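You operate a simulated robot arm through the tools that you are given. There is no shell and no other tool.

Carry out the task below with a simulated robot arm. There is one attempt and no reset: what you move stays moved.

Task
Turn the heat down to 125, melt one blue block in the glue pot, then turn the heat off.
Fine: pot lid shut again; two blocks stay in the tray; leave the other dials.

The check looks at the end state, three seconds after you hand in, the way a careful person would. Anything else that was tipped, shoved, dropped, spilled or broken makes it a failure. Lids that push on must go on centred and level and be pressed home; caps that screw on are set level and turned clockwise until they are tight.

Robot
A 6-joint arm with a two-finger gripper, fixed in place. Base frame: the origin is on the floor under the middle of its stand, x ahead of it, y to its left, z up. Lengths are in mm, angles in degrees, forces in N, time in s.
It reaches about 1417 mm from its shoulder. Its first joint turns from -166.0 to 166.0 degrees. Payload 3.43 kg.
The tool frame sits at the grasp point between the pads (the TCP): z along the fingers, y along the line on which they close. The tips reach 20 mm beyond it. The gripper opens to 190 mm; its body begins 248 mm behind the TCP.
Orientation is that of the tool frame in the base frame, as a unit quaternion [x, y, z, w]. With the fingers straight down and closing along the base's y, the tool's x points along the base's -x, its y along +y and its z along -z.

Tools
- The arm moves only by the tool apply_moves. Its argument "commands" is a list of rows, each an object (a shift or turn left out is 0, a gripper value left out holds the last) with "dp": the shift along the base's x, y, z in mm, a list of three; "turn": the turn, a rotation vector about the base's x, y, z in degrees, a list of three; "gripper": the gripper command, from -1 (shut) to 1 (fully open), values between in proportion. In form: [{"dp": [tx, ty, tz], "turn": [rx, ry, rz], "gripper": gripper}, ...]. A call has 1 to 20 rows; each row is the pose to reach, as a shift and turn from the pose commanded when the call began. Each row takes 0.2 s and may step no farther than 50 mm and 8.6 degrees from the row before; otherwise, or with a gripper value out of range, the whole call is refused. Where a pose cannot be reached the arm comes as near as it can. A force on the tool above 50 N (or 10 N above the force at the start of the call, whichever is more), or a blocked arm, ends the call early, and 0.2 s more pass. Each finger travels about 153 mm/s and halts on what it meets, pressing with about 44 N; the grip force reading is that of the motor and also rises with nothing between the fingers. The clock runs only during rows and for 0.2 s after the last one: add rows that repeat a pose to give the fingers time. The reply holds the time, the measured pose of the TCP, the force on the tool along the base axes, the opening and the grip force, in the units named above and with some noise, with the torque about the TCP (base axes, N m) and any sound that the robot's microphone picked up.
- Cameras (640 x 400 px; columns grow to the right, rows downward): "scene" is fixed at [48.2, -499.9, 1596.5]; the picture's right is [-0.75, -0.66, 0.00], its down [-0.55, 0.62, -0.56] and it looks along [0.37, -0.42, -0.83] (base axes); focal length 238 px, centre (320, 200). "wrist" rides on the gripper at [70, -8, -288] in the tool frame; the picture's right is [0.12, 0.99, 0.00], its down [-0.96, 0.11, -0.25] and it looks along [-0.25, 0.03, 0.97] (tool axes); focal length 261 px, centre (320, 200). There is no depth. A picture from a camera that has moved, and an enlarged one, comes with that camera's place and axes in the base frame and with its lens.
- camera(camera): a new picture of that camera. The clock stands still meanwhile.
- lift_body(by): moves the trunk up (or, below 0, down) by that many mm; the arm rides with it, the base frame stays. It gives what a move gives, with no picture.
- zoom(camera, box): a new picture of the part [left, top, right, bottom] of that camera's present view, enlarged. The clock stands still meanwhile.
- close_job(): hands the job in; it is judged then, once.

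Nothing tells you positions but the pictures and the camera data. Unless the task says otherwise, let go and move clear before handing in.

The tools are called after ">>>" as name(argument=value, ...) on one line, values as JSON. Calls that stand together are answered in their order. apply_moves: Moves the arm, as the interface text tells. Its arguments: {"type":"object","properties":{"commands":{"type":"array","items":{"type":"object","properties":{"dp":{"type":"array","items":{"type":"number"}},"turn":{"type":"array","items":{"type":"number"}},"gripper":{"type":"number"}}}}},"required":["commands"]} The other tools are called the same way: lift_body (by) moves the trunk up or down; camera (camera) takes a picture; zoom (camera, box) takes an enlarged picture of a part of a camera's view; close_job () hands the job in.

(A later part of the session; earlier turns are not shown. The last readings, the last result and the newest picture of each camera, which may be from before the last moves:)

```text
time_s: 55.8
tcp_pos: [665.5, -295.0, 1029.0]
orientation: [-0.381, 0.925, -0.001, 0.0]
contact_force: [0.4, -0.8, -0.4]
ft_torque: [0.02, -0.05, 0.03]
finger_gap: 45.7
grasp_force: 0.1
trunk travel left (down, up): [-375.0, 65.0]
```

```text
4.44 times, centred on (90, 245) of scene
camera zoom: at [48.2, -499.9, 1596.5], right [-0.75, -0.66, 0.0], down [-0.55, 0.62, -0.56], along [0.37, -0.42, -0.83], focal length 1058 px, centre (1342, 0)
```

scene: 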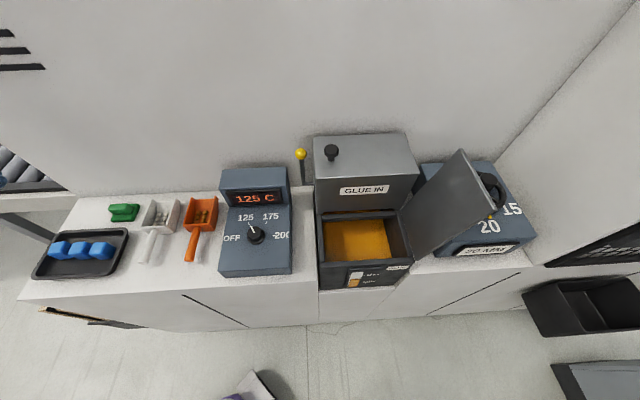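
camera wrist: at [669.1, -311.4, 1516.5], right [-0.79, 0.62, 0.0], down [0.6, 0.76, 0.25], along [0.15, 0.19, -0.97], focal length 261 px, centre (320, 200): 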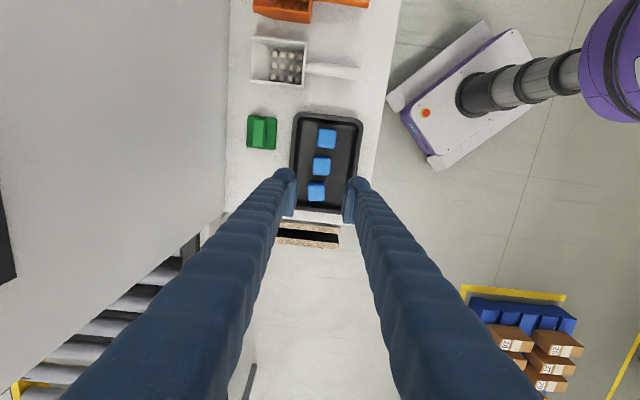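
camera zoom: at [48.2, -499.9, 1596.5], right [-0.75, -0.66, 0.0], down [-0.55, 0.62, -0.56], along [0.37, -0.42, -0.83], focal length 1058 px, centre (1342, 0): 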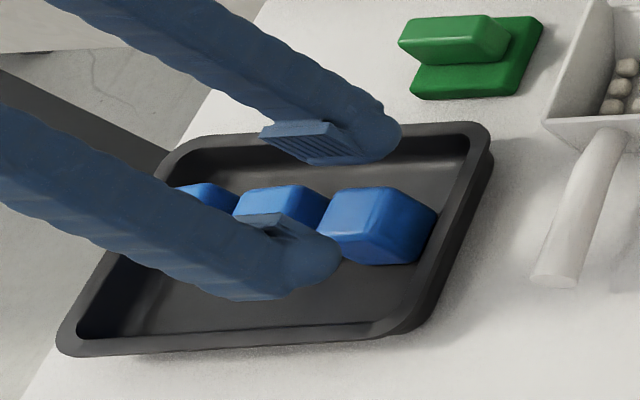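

The block is centred between the fingers, so I'll lower in small steps around its upper part.

>>> apply_moves(commands=[{"dp": [0, 0, -8]}, {"dp": [0, 0, -14]}, {"dp": [0, 0, -20]}, {"dp": [0, 0, -20]}])

>>> zoom(camera="wrist", box=[260, 140, 380, 240])

>>> zoom(camera="scene", box=[40, 200, 140, 290])

```text
time_s: 56.8
tcp_pos: [666.3, -295.4, 1010.2]
orientation: [-0.381, 0.925, 0.0, 0.0]
contact_force: [0.0, 0.2, -1.1]
ft_torque: [0.02, -0.04, -0.01]
finger_gap: 45.5
grasp_force: 0.1
trunk travel left (down, up): [-375.0, 65.0]
```

```text
4.00 times, centred on (320, 190) of wrist
camera zoom: at [622.6, -349.1, 1295.2], right [-0.79, 0.62, 0.0], down [0.6, 0.76, 0.25], along [0.15, 0.19, -0.97], focal length 1043 px, centre (320, 240)
```

zoom: 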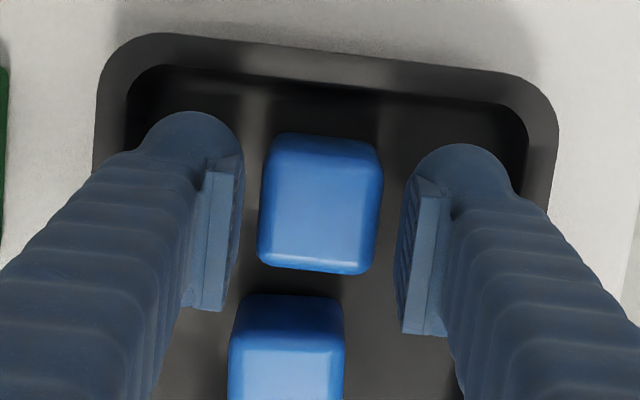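

```text
4.44 times, centred on (90, 245) of scene
camera zoom: at [48.2, -499.9, 1596.5], right [-0.75, -0.66, 0.0], down [-0.55, 0.62, -0.56], along [0.37, -0.42, -0.83], focal length 1058 px, centre (1342, 0)
```

zoom: 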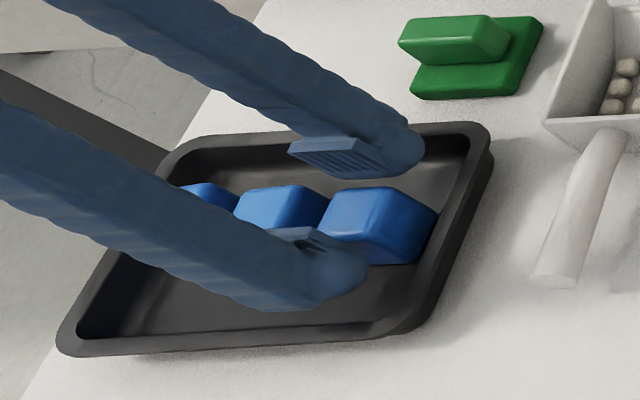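

>>> apply_moves(commands=[{"dp": [0, 0, -4]}, {"dp": [0, 0, -8]}, {"dp": [0, 0, -12]}, {"dp": [0, 0, -12]}])

>>> zoom(camera="wrist", box=[260, 140, 380, 240])

>>> zoom(camera="scene", box=[40, 200, 140, 290])

```text
time_s: 57.8
tcp_pos: [666.5, -295.3, 997.7]
orientation: [-0.382, 0.924, 0.0, 0.001]
contact_force: [-0.4, -0.2, 0.3]
ft_torque: [0.02, 0.01, -0.01]
finger_gap: 45.7
grasp_force: 0.0
trunk travel left (down, up): [-375.0, 65.0]
```

```text
4.00 times, centred on (320, 190) of wrist
camera zoom: at [622.9, -349.1, 1283.5], right [-0.79, 0.62, 0.0], down [0.6, 0.76, 0.25], along [0.15, 0.19, -0.97], focal length 1043 px, centre (320, 240)
```

zoom: 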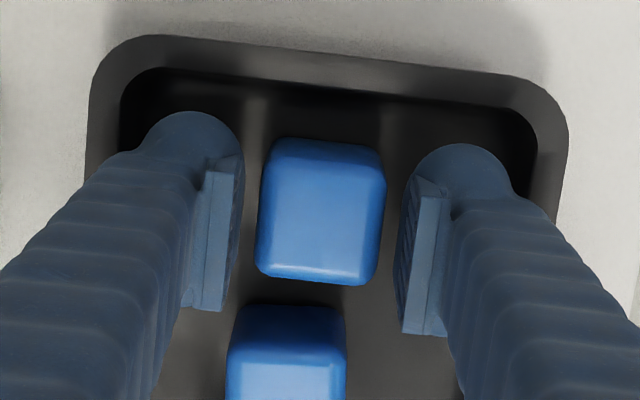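

```text
4.44 times, centred on (90, 245) of scene
camera zoom: at [48.2, -499.9, 1596.5], right [-0.75, -0.66, 0.0], down [-0.55, 0.62, -0.56], along [0.37, -0.42, -0.83], focal length 1058 px, centre (1342, 0)
```

zoom: 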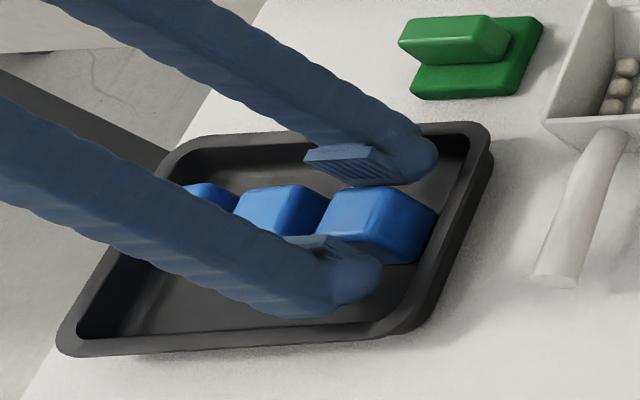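

>>> apply_moves(commands=[{"dp": [0, 0, -4]}, {"dp": [0, 0, -8]}, {"dp": [0, 0, -11]}, {"dp": [0, 0, -11]}])

>>> zoom(camera="wrist", box=[260, 140, 380, 240])

>>> zoom(camera="scene", box=[40, 200, 140, 290])

```text
time_s: 58.8
tcp_pos: [666.1, -295.2, 987.0]
orientation: [-0.382, 0.924, -0.001, 0.0]
contact_force: [-0.1, -0.9, 1.1]
ft_torque: [-0.01, -0.02, -0.01]
finger_gap: 45.5
grasp_force: 0.0
trunk travel left (down, up): [-375.0, 65.0]
```

```text
4.00 times, centred on (320, 190) of wrist
camera zoom: at [622.7, -349.0, 1272.0], right [-0.79, 0.62, 0.0], down [0.6, 0.76, 0.25], along [0.15, 0.19, -0.97], focal length 1043 px, centre (320, 240)
```

zoom: 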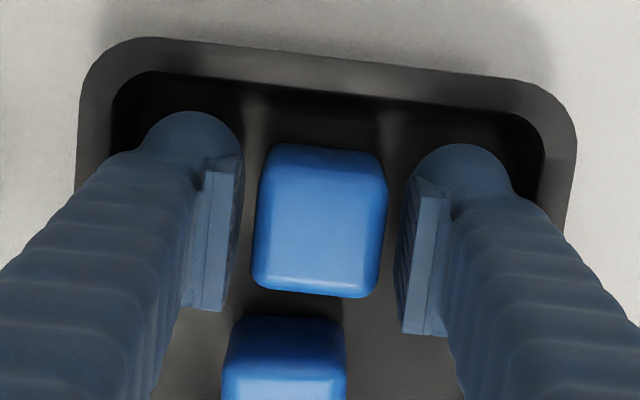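

```text
4.44 times, centred on (90, 245) of scene
camera zoom: at [48.2, -499.9, 1596.5], right [-0.75, -0.66, 0.0], down [-0.55, 0.62, -0.56], along [0.37, -0.42, -0.83], focal length 1058 px, centre (1342, 0)
```

zoom: 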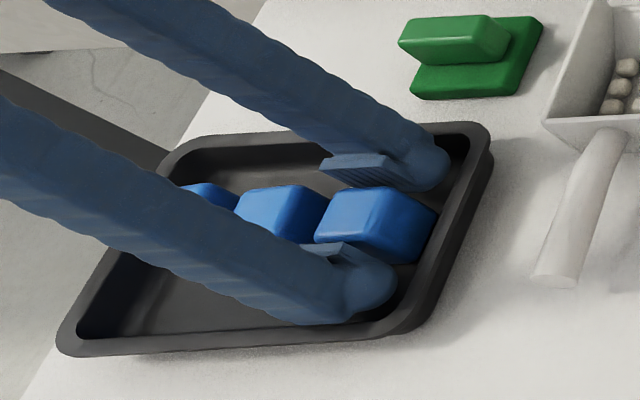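

The fingers now straddle the block with roughly 20 mm of overlap. I'll drop a few more millimetres and close.

>>> apply_moves(commands=[{"dp": [0, 0, -3]}, {"dp": [0, 0, -5]}, {"dp": [0, 0, -5], "gripper": -0.6}, {"dp": [0, 0, -5], "gripper": -0.75}, {"dp": [0, 0, -5], "gripper": -0.85}, {"dp": [0, 0, -5], "gripper": -0.85}])

>>> zoom(camera="wrist", box=[260, 140, 380, 240])

>>> zoom(camera="scene", box=[40, 200, 140, 290])

```text
time_s: 60.2
tcp_pos: [665.7, -295.1, 981.5]
orientation: [-0.382, 0.924, 0.0, 0.0]
contact_force: [-0.4, 0.3, 0.6]
ft_torque: [0.01, -0.01, -0.03]
finger_gap: 34.2
grasp_force: 44.1
trunk travel left (down, up): [-375.0, 65.0]
```

```text
4.00 times, centred on (320, 190) of wrist
camera zoom: at [622.7, -349.2, 1267.3], right [-0.79, 0.62, 0.0], down [0.6, 0.76, 0.25], along [0.15, 0.19, -0.97], focal length 1043 px, centre (320, 240)
```

zoom: 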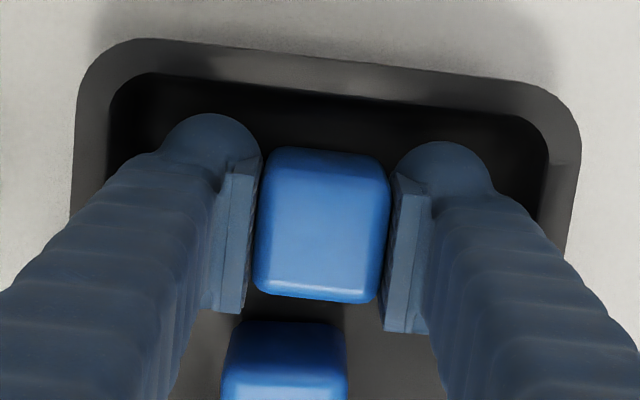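

```text
4.44 times, centred on (90, 245) of scene
camera zoom: at [48.2, -499.9, 1596.5], right [-0.75, -0.66, 0.0], down [-0.55, 0.62, -0.56], along [0.37, -0.42, -0.83], focal length 1058 px, centre (1342, 0)
```

zoom: 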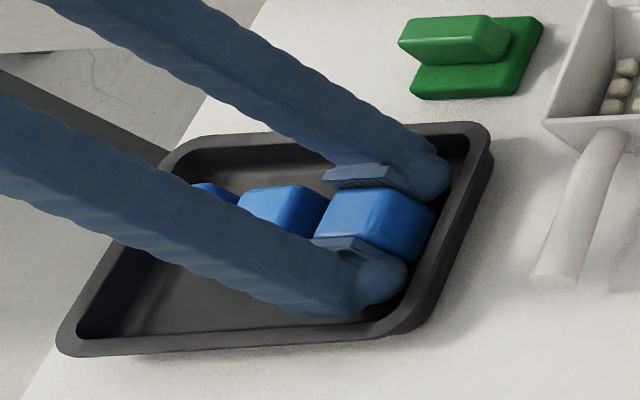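

The block is gripped (34 mm). I'll lift it straight up out of the tray.

>>> apply_moves(commands=[{"dp": [0, 0, 5]}, {"dp": [0, 0, 15]}, {"dp": [0, 0, 35]}, {"dp": [0, 0, 65]}, {"dp": [0, 0, 100]}, {"dp": [0, 0, 140]}, {"dp": [0, 0, 180]}, {"dp": [0, 0, 220]}, {"dp": [0, 0, 220]}])

>>> camera(camera="wrist")

>>> zoom(camera="scene", box=[20, 130, 220, 300])

```text
time_s: 62.2
tcp_pos: [667.0, -294.0, 1201.9]
orientation: [-0.382, 0.924, 0.0, 0.0]
contact_force: [0.3, -0.7, -0.5]
ft_torque: [0.02, 0.05, 0.01]
finger_gap: 34.4
grasp_force: 43.6
trunk travel left (down, up): [-375.0, 65.0]
```

```text
taken
camera wrist: at [623.9, -348.4, 1487.7], right [-0.79, 0.62, 0.0], down [0.6, 0.76, 0.25], along [0.15, 0.19, -0.97], focal length 261 px, centre (320, 200)
```

wrist: 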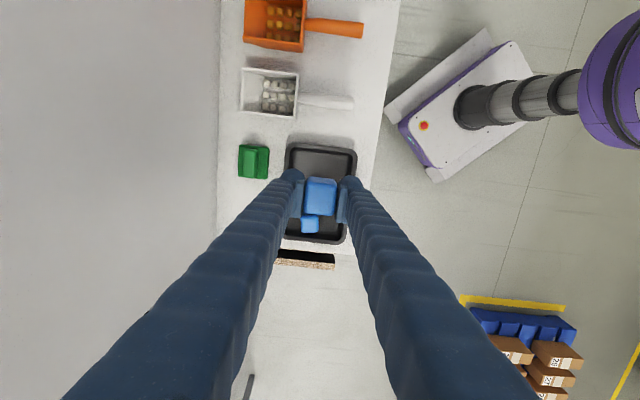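

```text
2.35 times, centred on (120, 215) of scene
camera zoom: at [48.2, -499.9, 1596.5], right [-0.75, -0.66, 0.0], down [-0.55, 0.62, -0.56], along [0.37, -0.42, -0.83], focal length 560 px, centre (791, 165)
```

zoom: 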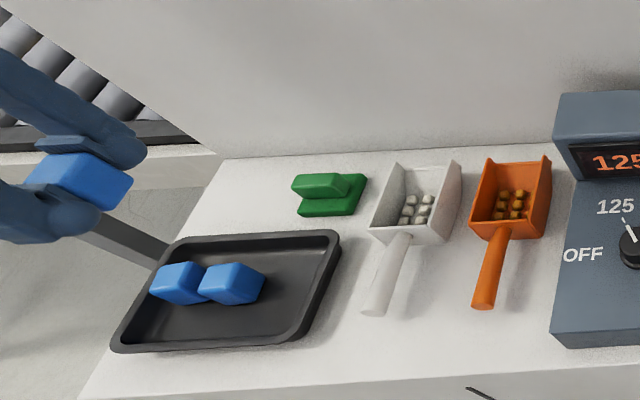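

One block is held and two remain in the tray. I'll carry it at height to above the open pot, turning the gripper so it opens along the pot's long side.

>>> apply_moves(commands=[{"dp": [-30, -28, 22], "turn": [0, 0, -7.5]}, {"dp": [-60, -56, 44], "turn": [0, 0, -15]}, {"dp": [-90, -84, 66], "turn": [0, 0, -22.5]}, {"dp": [-120, -112, 88], "turn": [0, 0, -30]}, {"dp": [-153, -142.6, 90], "turn": [0, 0, -37.5]}, {"dp": [-186, -173.4, 90], "turn": [0, 0, -45]}, {"dp": [-219, -204.2, 90], "turn": [0, 0, -52.5]}, {"dp": [-252, -235, 90], "turn": [0, 0, -60]}, {"dp": [-285, -265.8, 90], "turn": [0, 0, -67.5]}, {"dp": [-318, -296.5, 90], "turn": [0, 0, -75]}, {"dp": [-351, -327.3, 90], "turn": [0, 0, -82.5]}, {"dp": [-384, -358, 90], "turn": [0, 0, -90]}, {"dp": [-417, -388.8, 90], "turn": [0, 0, -90]}, {"dp": [-450, -419.6, 90], "turn": [0, 0, -90]}, {"dp": [-483, -450.4, 90], "turn": [0, 0, -90]}, {"dp": [-515.5, -480.6, 90], "turn": [0, 0, -90]}, {"dp": [-515.5, -480.6, 90], "turn": [0, 0, -90]}])

>>> camera(camera="wrist")

>>> camera(camera="scene")

```text
time_s: 65.8
tcp_pos: [150.5, -776.5, 1294.7]
orientation: [0.384, 0.923, -0.001, 0.0]
contact_force: [-0.7, -0.1, 0.1]
ft_torque: [-0.01, 0.02, -0.02]
finger_gap: 34.4
grasp_force: 43.9
trunk travel left (down, up): [-375.0, 65.0]
```

```text
taken
camera wrist: at [95.4, -730.1, 1579.2], right [0.62, 0.79, 0.0], down [0.76, -0.6, 0.25], along [0.19, -0.15, -0.97], focal length 261 px, centre (320, 200)
```

wrist: 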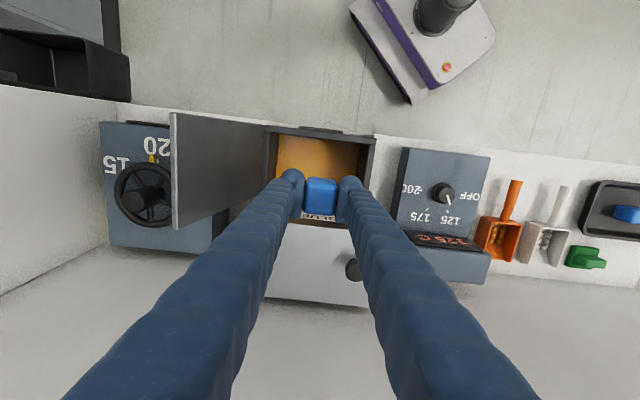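

```text
taken
```

scene: 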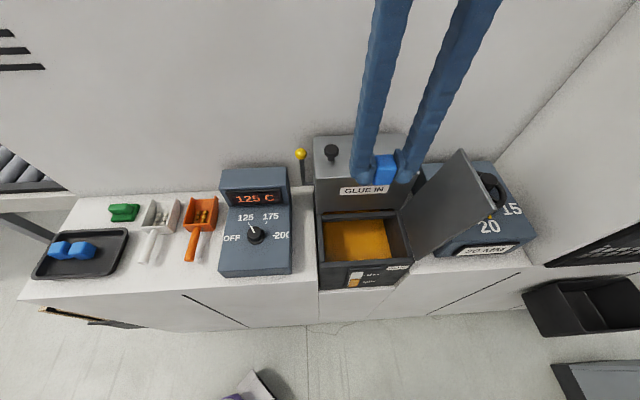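

>>> zoom(camera="wrist", box=[230, 110, 410, 240])

>>> zoom(camera="scene", box=[290, 130, 450, 290])

```text
3.08 times, centred on (320, 175) of wrist
camera zoom: at [95.4, -730.1, 1579.2], right [0.62, 0.79, 0.0], down [0.76, -0.6, 0.25], along [0.19, -0.15, -0.97], focal length 802 px, centre (320, 277)
```

zoom: 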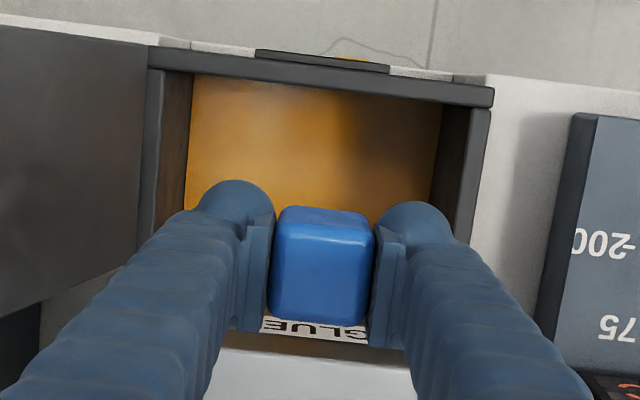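

```text
2.50 times, centred on (370, 210) of scene
camera zoom: at [48.2, -499.9, 1596.5], right [-0.75, -0.66, 0.0], down [-0.55, 0.62, -0.56], along [0.37, -0.42, -0.83], focal length 595 px, centre (195, 175)
```

zoom: 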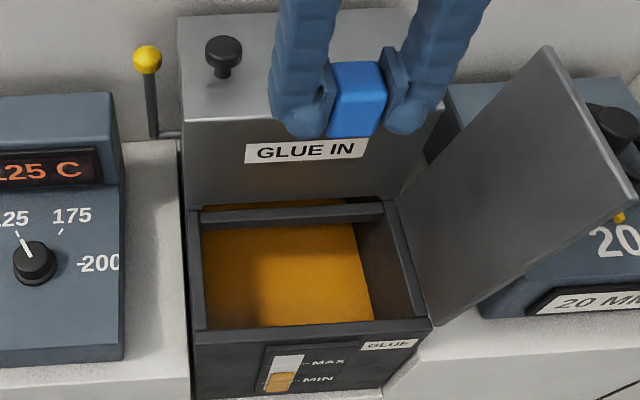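

The drop axis falls inside the pool, slightly toward the back. I'll shift 7 mm toward the front and lower toward the pot mouth.

>>> apply_moves(commands=[{"dp": [-5, 5, -40]}, {"dp": [-5, 5, -80]}, {"dp": [-5, 5, -120]}, {"dp": [-5, 5, -160]}, {"dp": [-5, 5, -195]}, {"dp": [-5, 5, -195]}])

>>> zoom(camera="wrist", box=[220, 80, 420, 240])

>>> zoom(camera="scene", box=[290, 130, 450, 290])

```text
time_s: 67.2
tcp_pos: [145.5, -770.9, 1097.3]
orientation: [0.384, 0.923, 0.001, 0.0]
contact_force: [-0.4, 0.7, -0.6]
ft_torque: [0.01, 0.01, 0.0]
finger_gap: 34.3
grasp_force: 44.1
trunk travel left (down, up): [-375.0, 65.0]
```

```text
2.50 times, centred on (320, 160) of wrist
camera zoom: at [90.1, -724.8, 1382.8], right [0.62, 0.79, 0.0], down [0.76, -0.6, 0.25], along [0.19, -0.15, -0.97], focal length 652 px, centre (320, 300)
```

zoom: 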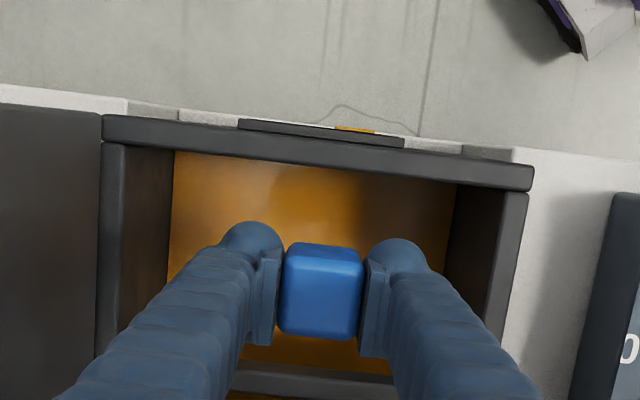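

```text
2.50 times, centred on (370, 210) of scene
camera zoom: at [48.2, -499.9, 1596.5], right [-0.75, -0.66, 0.0], down [-0.55, 0.62, -0.56], along [0.37, -0.42, -0.83], focal length 595 px, centre (195, 175)
```

zoom: 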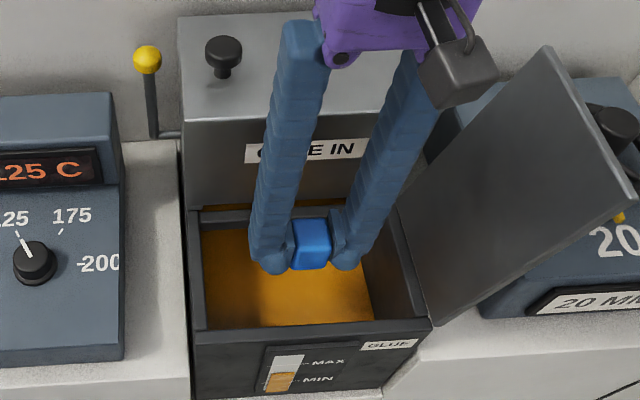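

The block is well centred over the pool. I'll lower it until it is just above the glue.

>>> apply_moves(commands=[{"dp": [0, 0, -25]}, {"dp": [0, 0, -45]}, {"dp": [0, 0, -58]}, {"dp": [0, 0, -58]}])

>>> zoom(camera="wrist", box=[220, 80, 420, 240])

>>> zoom(camera="scene", box=[310, 170, 420, 290])

```text
time_s: 68.2
tcp_pos: [145.4, -771.3, 1040.1]
orientation: [0.383, 0.924, -0.001, 0.0]
contact_force: [0.4, 0.6, -0.9]
ft_torque: [0.02, 0.01, -0.03]
finger_gap: 34.3
grasp_force: 43.4
trunk travel left (down, up): [-375.0, 65.0]
```

```text
2.50 times, centred on (320, 160) of wrist
camera zoom: at [90.3, -725.3, 1324.5], right [0.62, 0.79, 0.0], down [0.76, -0.6, 0.25], along [0.19, -0.15, -0.97], focal length 652 px, centre (320, 300)
```

zoom: 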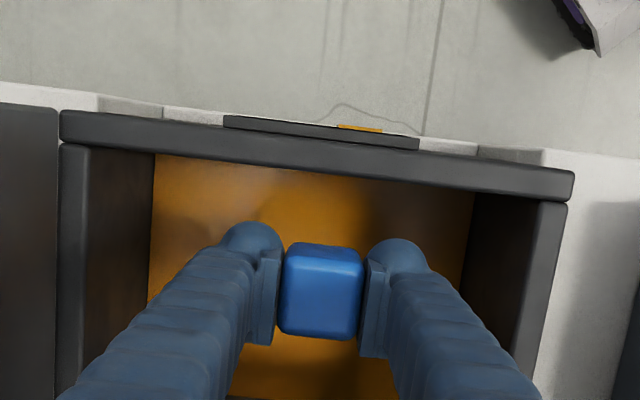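

```text
3.33 times, centred on (365, 230) of scene
camera zoom: at [48.2, -499.9, 1596.5], right [-0.75, -0.66, 0.0], down [-0.55, 0.62, -0.56], along [0.37, -0.42, -0.83], focal length 793 px, centre (170, 100)
```

zoom: 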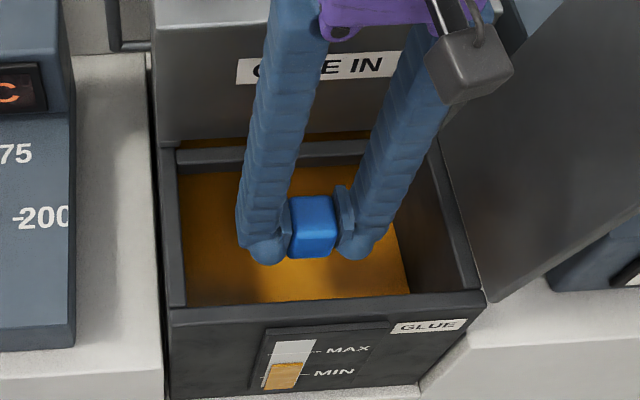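

The glue level by the gauge is well below the rim, near z ≈ 900, so I'll lower the block deeper before letting go. There is room inside the pot for the fingers.

>>> apply_moves(commands=[{"dp": [0, 0, -20]}, {"dp": [0, 0, -40]}, {"dp": [0, 0, -40]}])

>>> zoom(camera="wrist", box=[200, 80, 440, 280])

>>> zoom(camera="scene", box=[310, 170, 420, 290])

```text
time_s: 69.0
tcp_pos: [146.1, -771.9, 1000.1]
orientation: [0.384, 0.923, 0.0, -0.001]
contact_force: [-0.3, -0.6, -1.3]
ft_torque: [0.02, 0.02, -0.01]
finger_gap: 34.1
grasp_force: 44.2
trunk travel left (down, up): [-375.0, 65.0]
```

```text
2.00 times, centred on (320, 180) of wrist
camera zoom: at [90.4, -725.6, 1285.0], right [0.62, 0.79, 0.0], down [0.76, -0.6, 0.25], along [0.19, -0.15, -0.97], focal length 521 px, centre (320, 240)
```

zoom: 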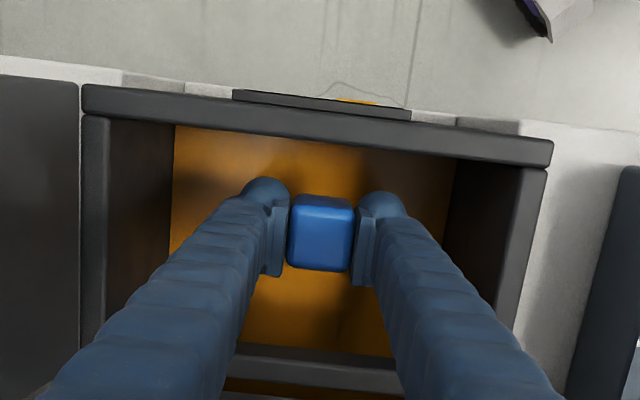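

```text
3.33 times, centred on (365, 230) of scene
camera zoom: at [48.2, -499.9, 1596.5], right [-0.75, -0.66, 0.0], down [-0.55, 0.62, -0.56], along [0.37, -0.42, -0.83], focal length 793 px, centre (170, 100)
```

zoom: 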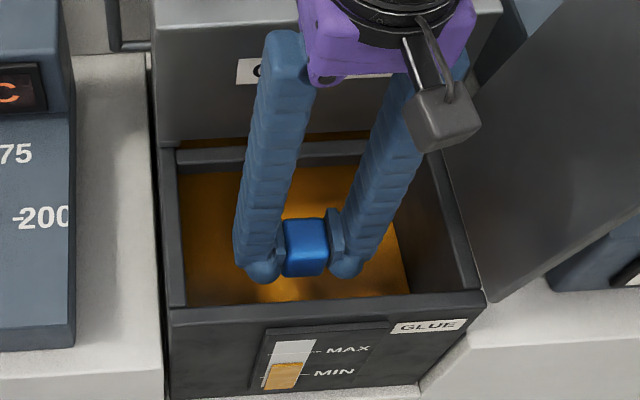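

>>> apply_moves(commands=[{"dp": [0, 0, -12]}, {"dp": [0, 0, -24]}, {"dp": [0, 0, -36]}, {"dp": [0, 0, -36]}])

>>> zoom(camera="wrist", box=[200, 80, 440, 280])

>>> zoom(camera="scene", box=[310, 150, 420, 290])

```text
time_s: 70.0
tcp_pos: [144.3, -771.5, 962.3]
orientation: [0.384, 0.923, 0.0, -0.001]
contact_force: [0.5, -0.5, -0.2]
ft_torque: [0.04, -0.01, 0.01]
finger_gap: 34.2
grasp_force: 43.6
trunk travel left (down, up): [-375.0, 65.0]
```

```text
2.00 times, centred on (320, 180) of wrist
camera zoom: at [90.0, -725.4, 1248.5], right [0.62, 0.79, 0.0], down [0.76, -0.6, 0.25], along [0.19, -0.15, -0.97], focal length 521 px, centre (320, 240)
```

zoom: 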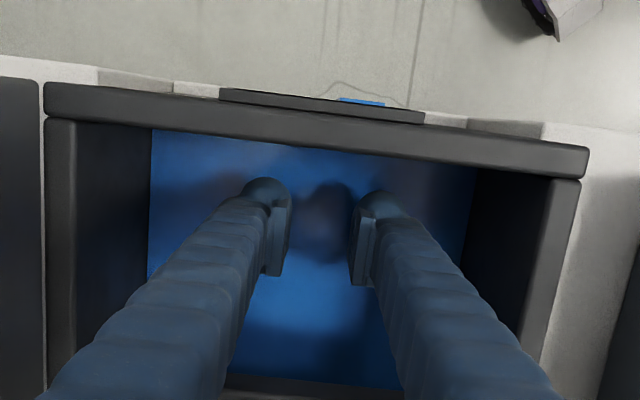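

```text
2.86 times, centred on (365, 220) of scene
camera zoom: at [48.2, -499.9, 1596.5], right [-0.75, -0.66, 0.0], down [-0.55, 0.62, -0.56], along [0.37, -0.42, -0.83], focal length 680 px, centre (191, 143)
```

zoom: 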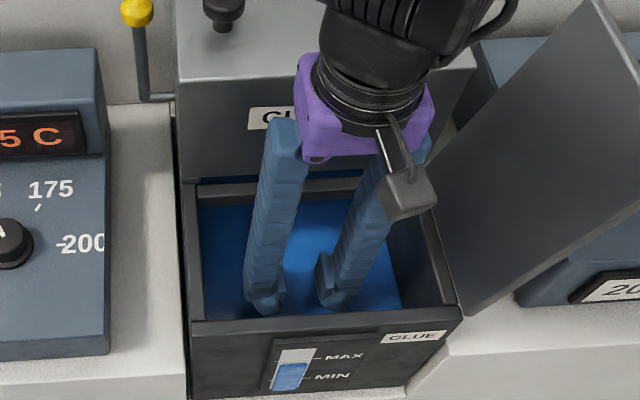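

On contact with the pool the block melted: the glue and gauge have turned blue, and the fingers are empty. I'll retract straight up and check.

>>> apply_moves(commands=[{"dp": [0, 0, 30]}, {"dp": [0, 0, 75]}, {"dp": [0, 0, 120]}, {"dp": [0, 0, 165]}, {"dp": [0, 0, 210]}, {"dp": [0, 0, 255]}, {"dp": [0, 0, 300]}, {"dp": [0, 0, 328]}, {"dp": [0, 0, 328]}])

>>> zoom(camera="scene", box=[290, 150, 450, 300])

>>> zoom(camera="wrist", box=[160, 80, 480, 280])

>>> zoom(camera="scene", box=[340, 255, 420, 300])

```text
time_s: 72.0
tcp_pos: [144.2, -770.4, 1292.1]
orientation: [0.383, 0.924, 0.0, 0.0]
contact_force: [0.3, -0.4, -0.8]
ft_torque: [0.02, 0.03, -0.02]
finger_gap: 34.6
grasp_force: 44.1
trunk travel left (down, up): [-375.0, 65.0]
```

```text
2.67 times, centred on (370, 225) of scene
camera zoom: at [48.2, -499.9, 1596.5], right [-0.75, -0.66, 0.0], down [-0.55, 0.62, -0.56], along [0.37, -0.42, -0.83], focal length 635 px, centre (187, 133)
```

zoom: 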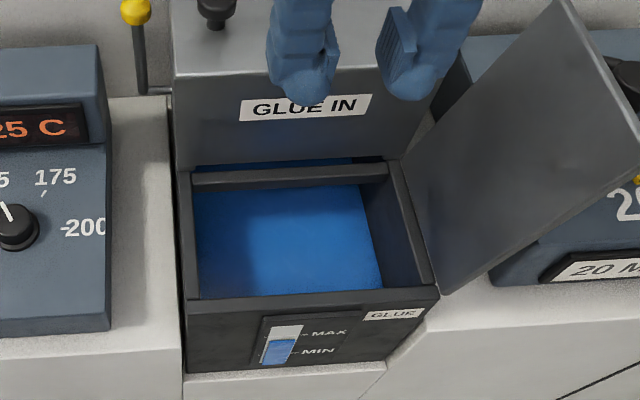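

```text
2.00 times, centred on (320, 180) of wrist
camera zoom: at [90.2, -725.5, 1577.0], right [0.62, 0.79, 0.0], down [0.76, -0.6, 0.25], along [0.19, -0.15, -0.97], focal length 521 px, centre (320, 240)
```

zoom: 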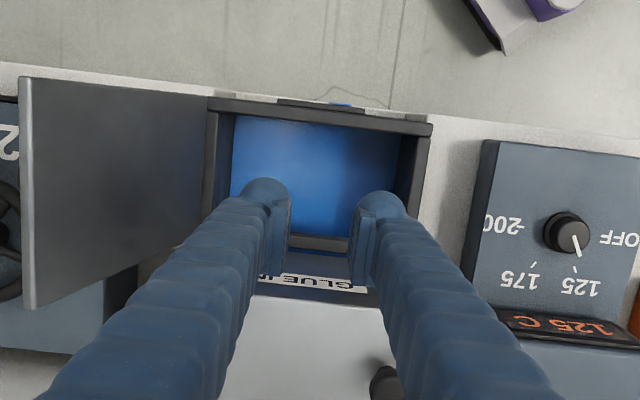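

```text
8.00 times, centred on (380, 278) of scene
camera zoom: at [48.2, -499.9, 1596.5], right [-0.75, -0.66, 0.0], down [-0.55, 0.62, -0.56], along [0.37, -0.42, -0.83], focal length 1904 px, centre (-160, -420)
```

zoom: 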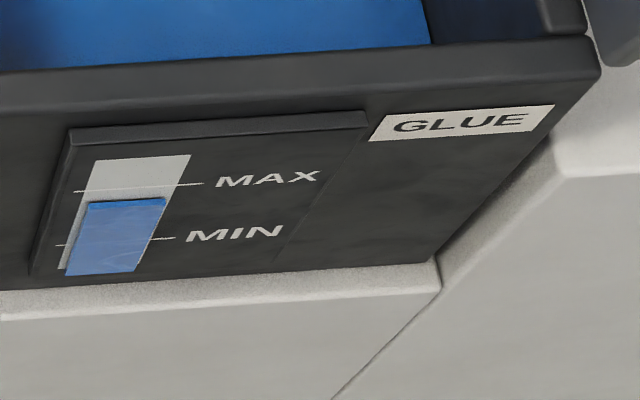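

The block has melted (blue glue, level under MAX). Now I'll go around to the lid knob on the wheel side to close the pot lid.

>>> apply_moves(commands=[{"dp": [-25, 10, 0], "turn": [0, 0, -8.2], "gripper": -0.45}, {"dp": [-55, 20, 0], "turn": [0, 0, -16.4]}, {"dp": [-90, 25, 0], "turn": [0, 0, -24.6]}, {"dp": [-125, 25, 0], "turn": [0, 0, -32.8]}, {"dp": [-160, 20, 0], "turn": [0, 0, -41]}, {"dp": [-195, 10, 0], "turn": [0, 0, -49.2]}, {"dp": [-225, -3, 0], "turn": [0, 0, -57.4]}, {"dp": [-252, -17, 0], "turn": [0, 0, -65.6]}, {"dp": [-252, -35, 0], "turn": [0, 0, -73.8]}, {"dp": [-250, -60, 0], "turn": [0, 0, -82]}, {"dp": [-240, -90, 0], "turn": [0, 0, -90]}, {"dp": [-225, -110, -3], "turn": [0, 0, -90]}, {"dp": [-208, -130, -8], "turn": [0, 0, -90]}, {"dp": [-185, -152, -17], "turn": [0, 0, -90]}, {"dp": [-163, -162, -30], "turn": [0, 0, -90]}, {"dp": [-163, -162, -30], "turn": [0, 0, -90]}])

>>> camera(camera="wrist")

>>> camera(camera="scene")

```text
time_s: 75.4
tcp_pos: [-19.2, -932.6, 1261.6]
orientation: [0.924, 0.382, 0.0, 0.0]
contact_force: [-0.4, 0.8, 0.0]
ft_torque: [0.02, -0.06, 0.03]
finger_gap: 52.4
grasp_force: 0.0
trunk travel left (down, up): [-375.0, 65.0]
```

```text
taken
camera wrist: at [26.1, -875.7, 1547.4], right [0.79, -0.62, 0.0], down [-0.6, -0.76, 0.25], along [-0.15, -0.19, -0.97], focal length 261 px, centre (320, 200)
```

wrist: 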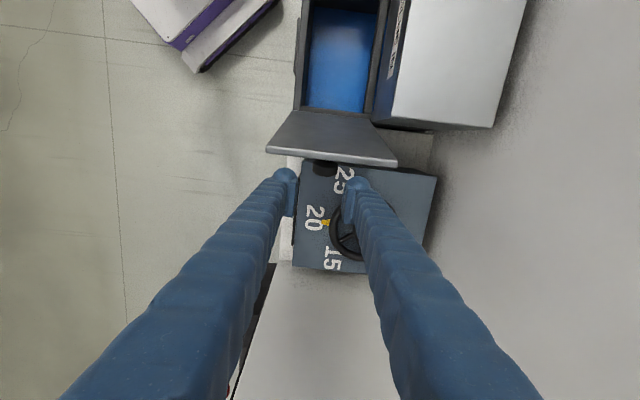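

```text
taken
```

scene: 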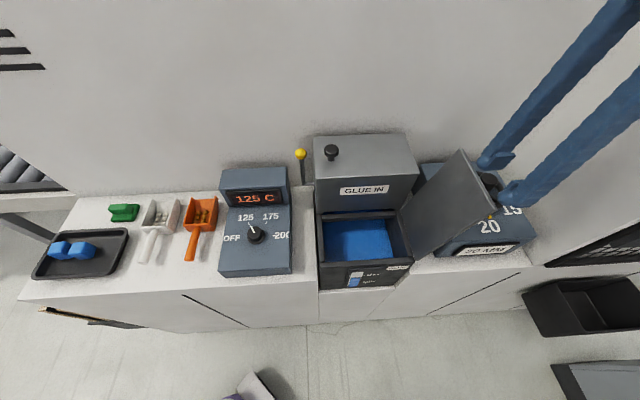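

I'll retrace my release path to straddle the knob again.

>>> apply_moves(commands=[{"dp": [0, 0, -17]}, {"dp": [1, 1, -34], "turn": [1.5, -1.6, 0]}, {"dp": [4, 4, -42], "turn": [2.9, -3.1, 0]}, {"dp": [7, 7, -47], "turn": [4.3, -4.7, 0]}, {"dp": [11, 11, -50], "turn": [5.7, -6.3, 0]}, {"dp": [15, 15, -52], "turn": [7.1, -7.8, 0]}, {"dp": [18, 18, -53], "turn": [8.6, -9.4, 0]}, {"dp": [18, 18, -53], "turn": [8.6, -9.4, 0]}])

>>> zoom(camera="wrist", box=[240, 130, 400, 250])

>>> zoom(camera="scene", box=[380, 120, 540, 260])

```text
time_s: 77.2
tcp_pos: [0.3, -914.8, 1206.6]
orientation: [0.918, 0.381, 0.104, -0.038]
contact_force: [0.3, 0.7, 0.0]
ft_torque: [0.04, 0.0, -0.02]
finger_gap: 52.3
grasp_force: 0.1
trunk travel left (down, up): [-375.0, 65.0]
```

```text
3.33 times, centred on (320, 190) of wrist
camera zoom: at [-3.4, -900.9, 1502.1], right [0.78, -0.62, 0.04], down [-0.62, -0.78, 0.03], along [0.01, -0.05, -1.0], focal length 869 px, centre (320, 233)
```

zoom: 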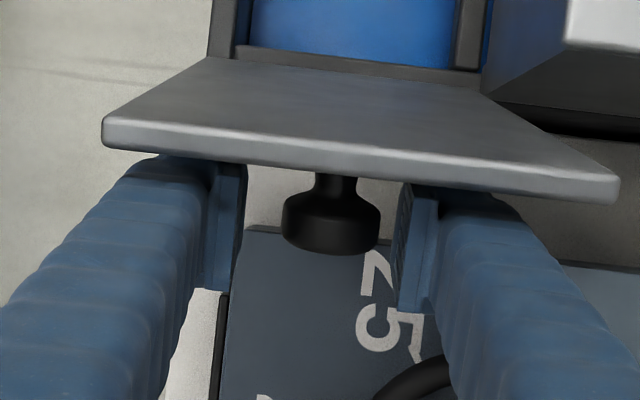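

```text
2.86 times, centred on (460, 190) of scene
camera zoom: at [48.2, -499.9, 1596.5], right [-0.75, -0.66, 0.0], down [-0.55, 0.62, -0.56], along [0.37, -0.42, -0.83], focal length 680 px, centre (-80, 229)
```

zoom: 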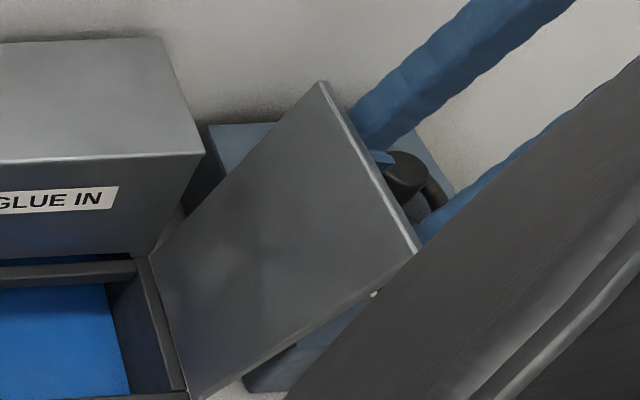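

The knob sits about 3–4 mm off-centre between the pads. I'll correct that and close on it.

>>> apply_moves(commands=[{"dp": [1.2, -1.2, 0]}, {"dp": [2.4, -2.4, 0]}, {"dp": [2.4, -2.4, 0], "gripper": -0.6}, {"dp": [2.4, -2.4, 0], "gripper": -0.8}, {"dp": [2.4, -2.4, 0], "gripper": -0.9}, {"dp": [2.4, -2.4, 0], "gripper": -0.9}])

>>> zoom(camera="wrist", box=[240, 130, 400, 250])

```text
time_s: 78.6
tcp_pos: [4.8, -915.2, 1208.0]
orientation: [0.918, 0.38, 0.103, -0.037]
contact_force: [7.9, -11.9, 5.0]
ft_torque: [-0.05, -0.09, -0.07]
finger_gap: 31.6
grasp_force: 44.8
trunk travel left (down, up): [-375.0, 65.0]
```

```text
3.33 times, centred on (320, 190) of wrist
camera zoom: at [0.4, -902.0, 1501.4], right [0.78, -0.62, 0.04], down [-0.62, -0.78, 0.03], along [0.01, -0.05, -1.0], focal length 869 px, centre (320, 233)
```

zoom: 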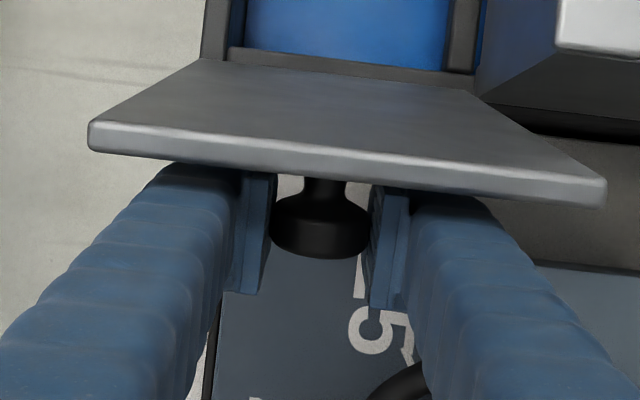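

The knob is gripped again. I'll bring the lid back along its arc toward closed, controlled all the way.

>>> apply_moves(commands=[{"dp": [6.3, 6.3, 4.7], "turn": [-0.4, 0.5, 0]}, {"dp": [18, 18, 9.1], "turn": [-0.9, 0.9, 0]}, {"dp": [29.8, 29.8, 12], "turn": [-1.3, 1.4, 0]}, {"dp": [41.9, 41.9, 13.4], "turn": [-1.7, 1.9, 0]}, {"dp": [54, 54, 13.4], "turn": [-2.2, 2.4, 0]}, {"dp": [66, 66, 11.9], "turn": [-2.6, 2.8, 0]}, {"dp": [77.9, 77.9, 8.9], "turn": [-3, 3.3, 0]}, {"dp": [89.5, 89.5, 4.4], "turn": [-3.4, 3.8, 0]}, {"dp": [100.8, 100.8, -1.5], "turn": [-3.9, 4.2, 0]}, {"dp": [111.7, 111.7, -8.7], "turn": [-4.3, 4.7, 0]}, {"dp": [122.1, 122.1, -17.3], "turn": [-4.7, 5.2, 0]}, {"dp": [132, 132, -27.1], "turn": [-5.2, 5.6, 0]}, {"dp": [141.2, 141.2, -38.1], "turn": [-5.6, 6.1, 0]}, {"dp": [141.2, 141.2, -38.1], "turn": [-5.6, 6.1, 0]}])

>>> zoom(camera="scene", box=[290, 130, 450, 290])

```text
time_s: 81.6
tcp_pos: [143.6, -775.8, 1169.6]
orientation: [0.924, 0.381, 0.037, -0.015]
contact_force: [-10.8, -2.1, -6.3]
ft_torque: [-0.56, 0.31, 0.05]
finger_gap: 29.5
grasp_force: 44.7
trunk travel left (down, up): [-375.0, 65.0]
```

```text
2.50 times, centred on (370, 210) of scene
camera zoom: at [48.2, -499.9, 1596.5], right [-0.75, -0.66, 0.0], down [-0.55, 0.62, -0.56], along [0.37, -0.42, -0.83], focal length 595 px, centre (195, 175)
```

zoom: 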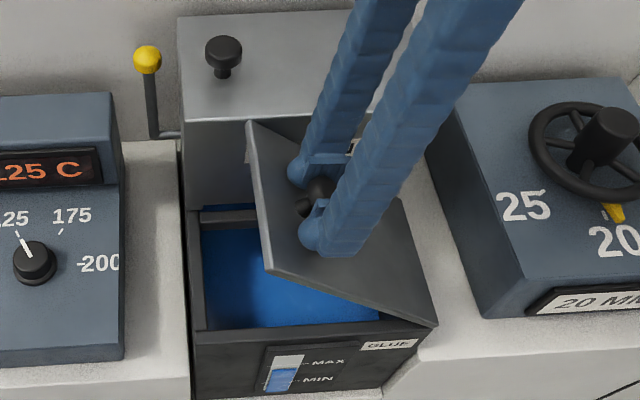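

>>> apply_moves(commands=[{"dp": [8.6, 8.6, -12.1], "turn": [-0.5, 0.5, 0]}, {"dp": [16.3, 16.3, -25.2], "turn": [-1, 1.1, 0]}, {"dp": [23.1, 23.1, -39.2], "turn": [-1.5, 1.6, 0]}, {"dp": [29.1, 29.1, -54.1], "turn": [-2, 2.2, 0]}, {"dp": [34.2, 34.2, -69.5], "turn": [-2.5, 2.8, 0]}, {"dp": [38.3, 38.3, -85.6], "turn": [-3, 3.3, 0]}, {"dp": [40.2, 40.2, -95], "turn": [-3, 3.3, 0]}, {"dp": [41.4, 41.4, -102.1], "turn": [-3, 3.3, 0]}, {"dp": [42.3, 42.3, -109], "turn": [-3, 3.3, 0]}, {"dp": [43, 43, -114], "turn": [-3, 3.3, 0]}, {"dp": [43.4, 43.4, -118.5], "turn": [-3, 3.3, 0]}, {"dp": [43.5, 43.5, -119.5], "turn": [-3, 3.3, 0]}, {"dp": [43.5, 43.5, -119.5], "turn": [-3, 3.3, 0]}])

>>> zoom(camera="scene", box=[290, 170, 430, 290])

>>> camera(camera="wrist")

```text
time_s: 84.4
tcp_pos: [187.1, -731.5, 1051.2]
orientation: [0.924, 0.382, -0.001, 0.001]
contact_force: [-0.9, 2.9, 11.4]
ft_torque: [0.09, -0.07, 0.0]
finger_gap: 29.7
grasp_force: 45.0
trunk travel left (down, up): [-375.0, 65.0]
```

```text
3.33 times, centred on (360, 230) of scene
camera zoom: at [48.2, -499.9, 1596.5], right [-0.75, -0.66, 0.0], down [-0.55, 0.62, -0.56], along [0.37, -0.42, -0.83], focal length 793 px, centre (187, 100)
```

zoom: 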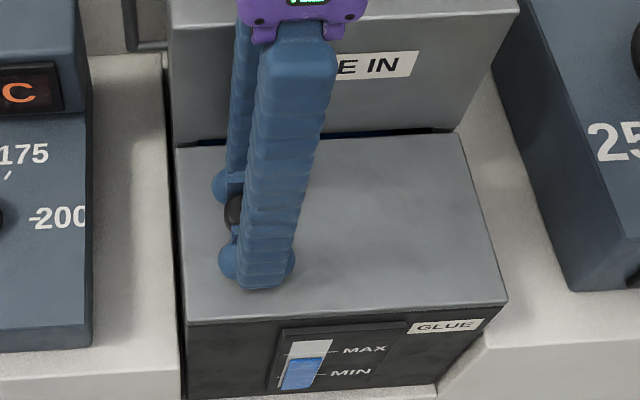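

```text
taken
camera wrist: at [232.1, -674.4, 1336.7], right [0.79, -0.62, 0.0], down [-0.6, -0.76, 0.25], along [-0.15, -0.2, -0.97], focal length 261 px, centre (320, 200)
```

wrist: 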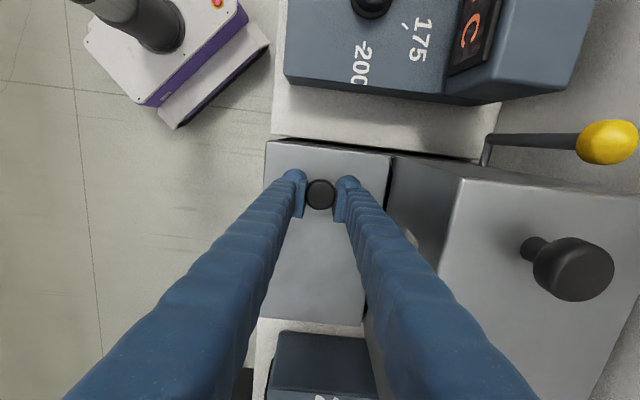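

The pot lid is shut and seated. I'll release the knob, rise, and return above the heat dial.

>>> apply_moves(commands=[{"gripper": -0.6}, {"gripper": -0.5}, {"gripper": -0.45}, {"gripper": -0.45}, {"dp": [0, 0, 30]}, {"dp": [0, 0, 75]}, {"dp": [0, 0, 120]}, {"dp": [0, 0, 160]}, {"dp": [5, 10, 190], "turn": [0, 0, 8]}, {"dp": [35, 35, 190], "turn": [0, 0, 16]}, {"dp": [70, 65, 190], "turn": [0, 0, 24]}, {"dp": [105, 90, 190], "turn": [0, 0, 32]}, {"dp": [140, 115, 190], "turn": [0, 0, 40]}, {"dp": [165, 128, 170], "turn": [0, 0, 48]}, {"dp": [177.5, 133, 130], "turn": [0, 0, 56]}, {"dp": [177.5, 133, 90], "turn": [0, 0, 60]}, {"dp": [177.5, 133, 60], "turn": [0, 0, 60], "gripper": -0.3}, {"dp": [177.5, 133, 60], "turn": [0, 0, 60]}])

>>> camera(camera="wrist")

>>> zoom(camera="wrist", box=[280, 150, 380, 230])

>>> camera(camera="scene")

```text
time_s: 88.2
tcp_pos: [364.6, -600.6, 1110.0]
orientation: [0.609, 0.793, 0.0, -0.001]
contact_force: [0.0, -0.3, 0.4]
ft_torque: [0.0, 0.04, 0.0]
finger_gap: 66.8
grasp_force: 0.1
trunk travel left (down, up): [-375.0, 65.0]
```

```text
taken
camera wrist: at [338.9, -531.7, 1396.0], right [0.93, 0.37, 0.0], down [0.36, -0.9, 0.25], along [0.09, -0.23, -0.97], focal length 261 px, centre (320, 200)
```

wrist: 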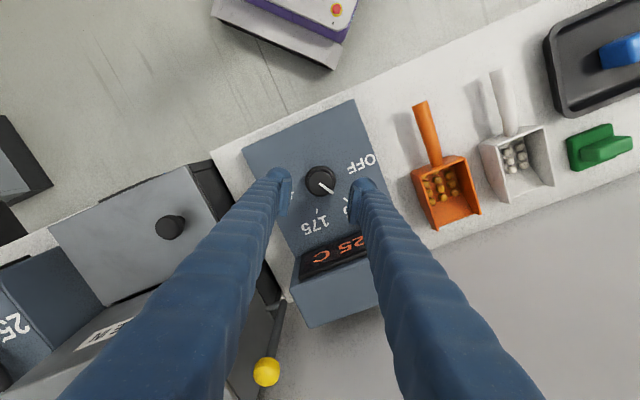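

```text
5.00 times, centred on (330, 190) of wrist
camera zoom: at [338.9, -531.7, 1396.0], right [0.93, 0.37, 0.0], down [0.36, -0.9, 0.25], along [0.09, -0.23, -0.97], focal length 1303 px, centre (270, 250)
```

zoom: 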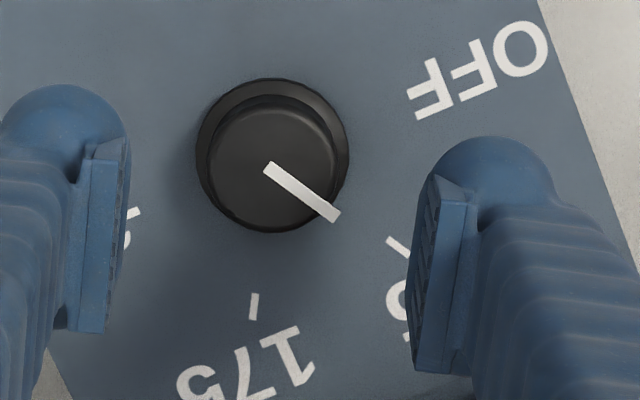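

```text
taken
```

scene: 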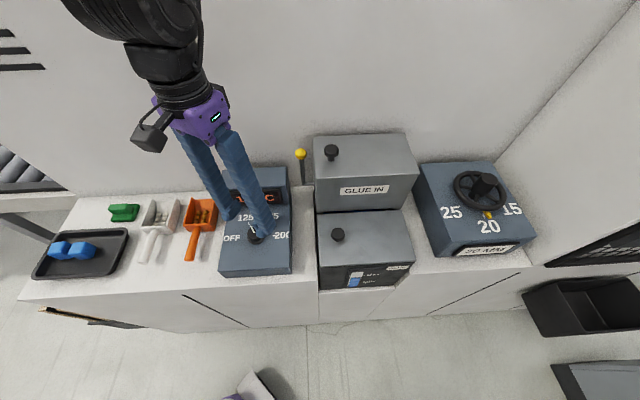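

The pointer is still exactly on 125 and the knob is centred. I'll descend, grip, and turn counter-clockwise 60° to OFF.

>>> apply_moves(commands=[{"dp": [0, 0, -30]}, {"dp": [0, 0, -60]}, {"dp": [0, 0, -76]}, {"dp": [0, 0, -76]}, {"dp": [0, 0, -76], "gripper": -0.5}, {"dp": [0, 0, -76], "gripper": -0.7}, {"dp": [0, 0, -76], "gripper": -0.9}, {"dp": [0, 0, -76], "gripper": -0.9}])

>>> zoom(camera="wrist", box=[280, 150, 380, 230])

```text
time_s: 90.0
tcp_pos: [365.9, -599.8, 1034.4]
orientation: [0.61, 0.793, -0.001, -0.001]
contact_force: [1.8, -1.0, -2.6]
ft_torque: [-0.07, -0.06, 0.01]
finger_gap: 36.0
grasp_force: 44.8
trunk travel left (down, up): [-375.0, 65.0]
```

```text
5.00 times, centred on (330, 190) of wrist
camera zoom: at [339.5, -532.3, 1319.7], right [0.93, 0.37, 0.0], down [0.36, -0.9, 0.25], along [0.09, -0.23, -0.97], focal length 1303 px, centre (270, 250)
```

zoom: 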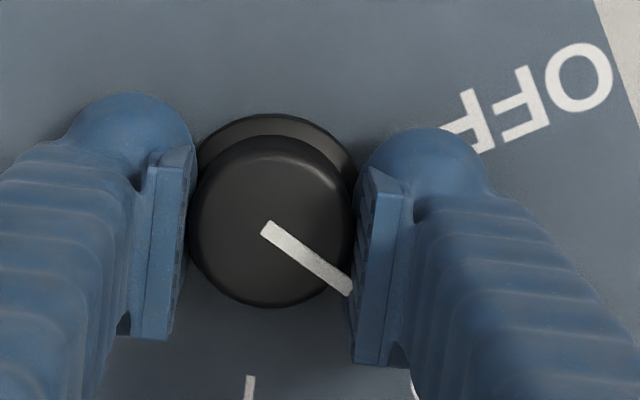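

>>> apply_moves(commands=[{"turn": [0, 0, 6]}, {"turn": [0, 0, 12]}, {"turn": [0, 0, 18]}, {"turn": [0, 0, 24]}, {"turn": [0, 0, 30]}, {"turn": [0, 0, 36]}, {"turn": [0, 0, 42]}, {"turn": [0, 0, 48]}, {"turn": [0, 0, 54]}, {"turn": [0, 0, 60]}, {"turn": [0, 0, 60]}])

>>> zoom(camera="wrist", box=[270, 140, 390, 240])

>>> zoom(camera="scene", box=[210, 160, 310, 280])

```text
time_s: 92.4
tcp_pos: [366.7, -598.1, 1033.3]
orientation: [0.13, 0.992, 0.001, 0.0]
contact_force: [18.2, 13.0, -1.6]
ft_torque: [0.19, -0.22, -0.24]
finger_gap: 36.3
grasp_force: 45.3
trunk travel left (down, up): [-375.0, 65.0]
```

```text
4.00 times, centred on (330, 190) of wrist
camera zoom: at [297.5, -586.4, 1319.8], right [0.14, 0.99, 0.0], down [0.96, -0.14, 0.25], along [0.24, -0.04, -0.97], focal length 1043 px, centre (280, 240)
```

zoom: 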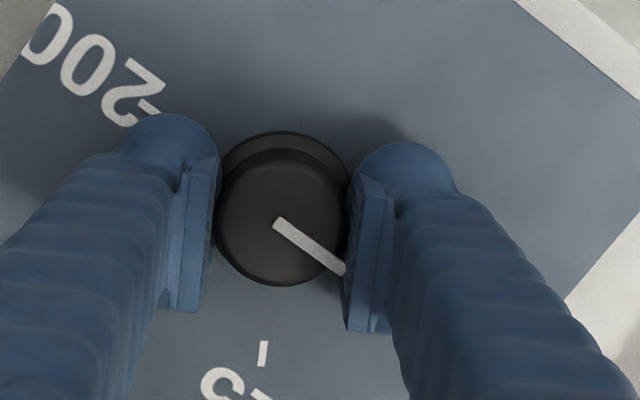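

```text
3.33 times, centred on (260, 220) of scene
camera zoom: at [48.2, -499.9, 1596.5], right [-0.75, -0.66, 0.0], down [-0.55, 0.62, -0.56], along [0.37, -0.42, -0.83], focal length 793 px, centre (520, 133)
```

zoom: 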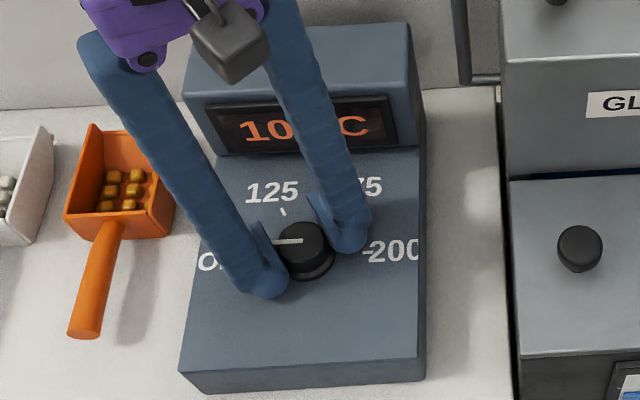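

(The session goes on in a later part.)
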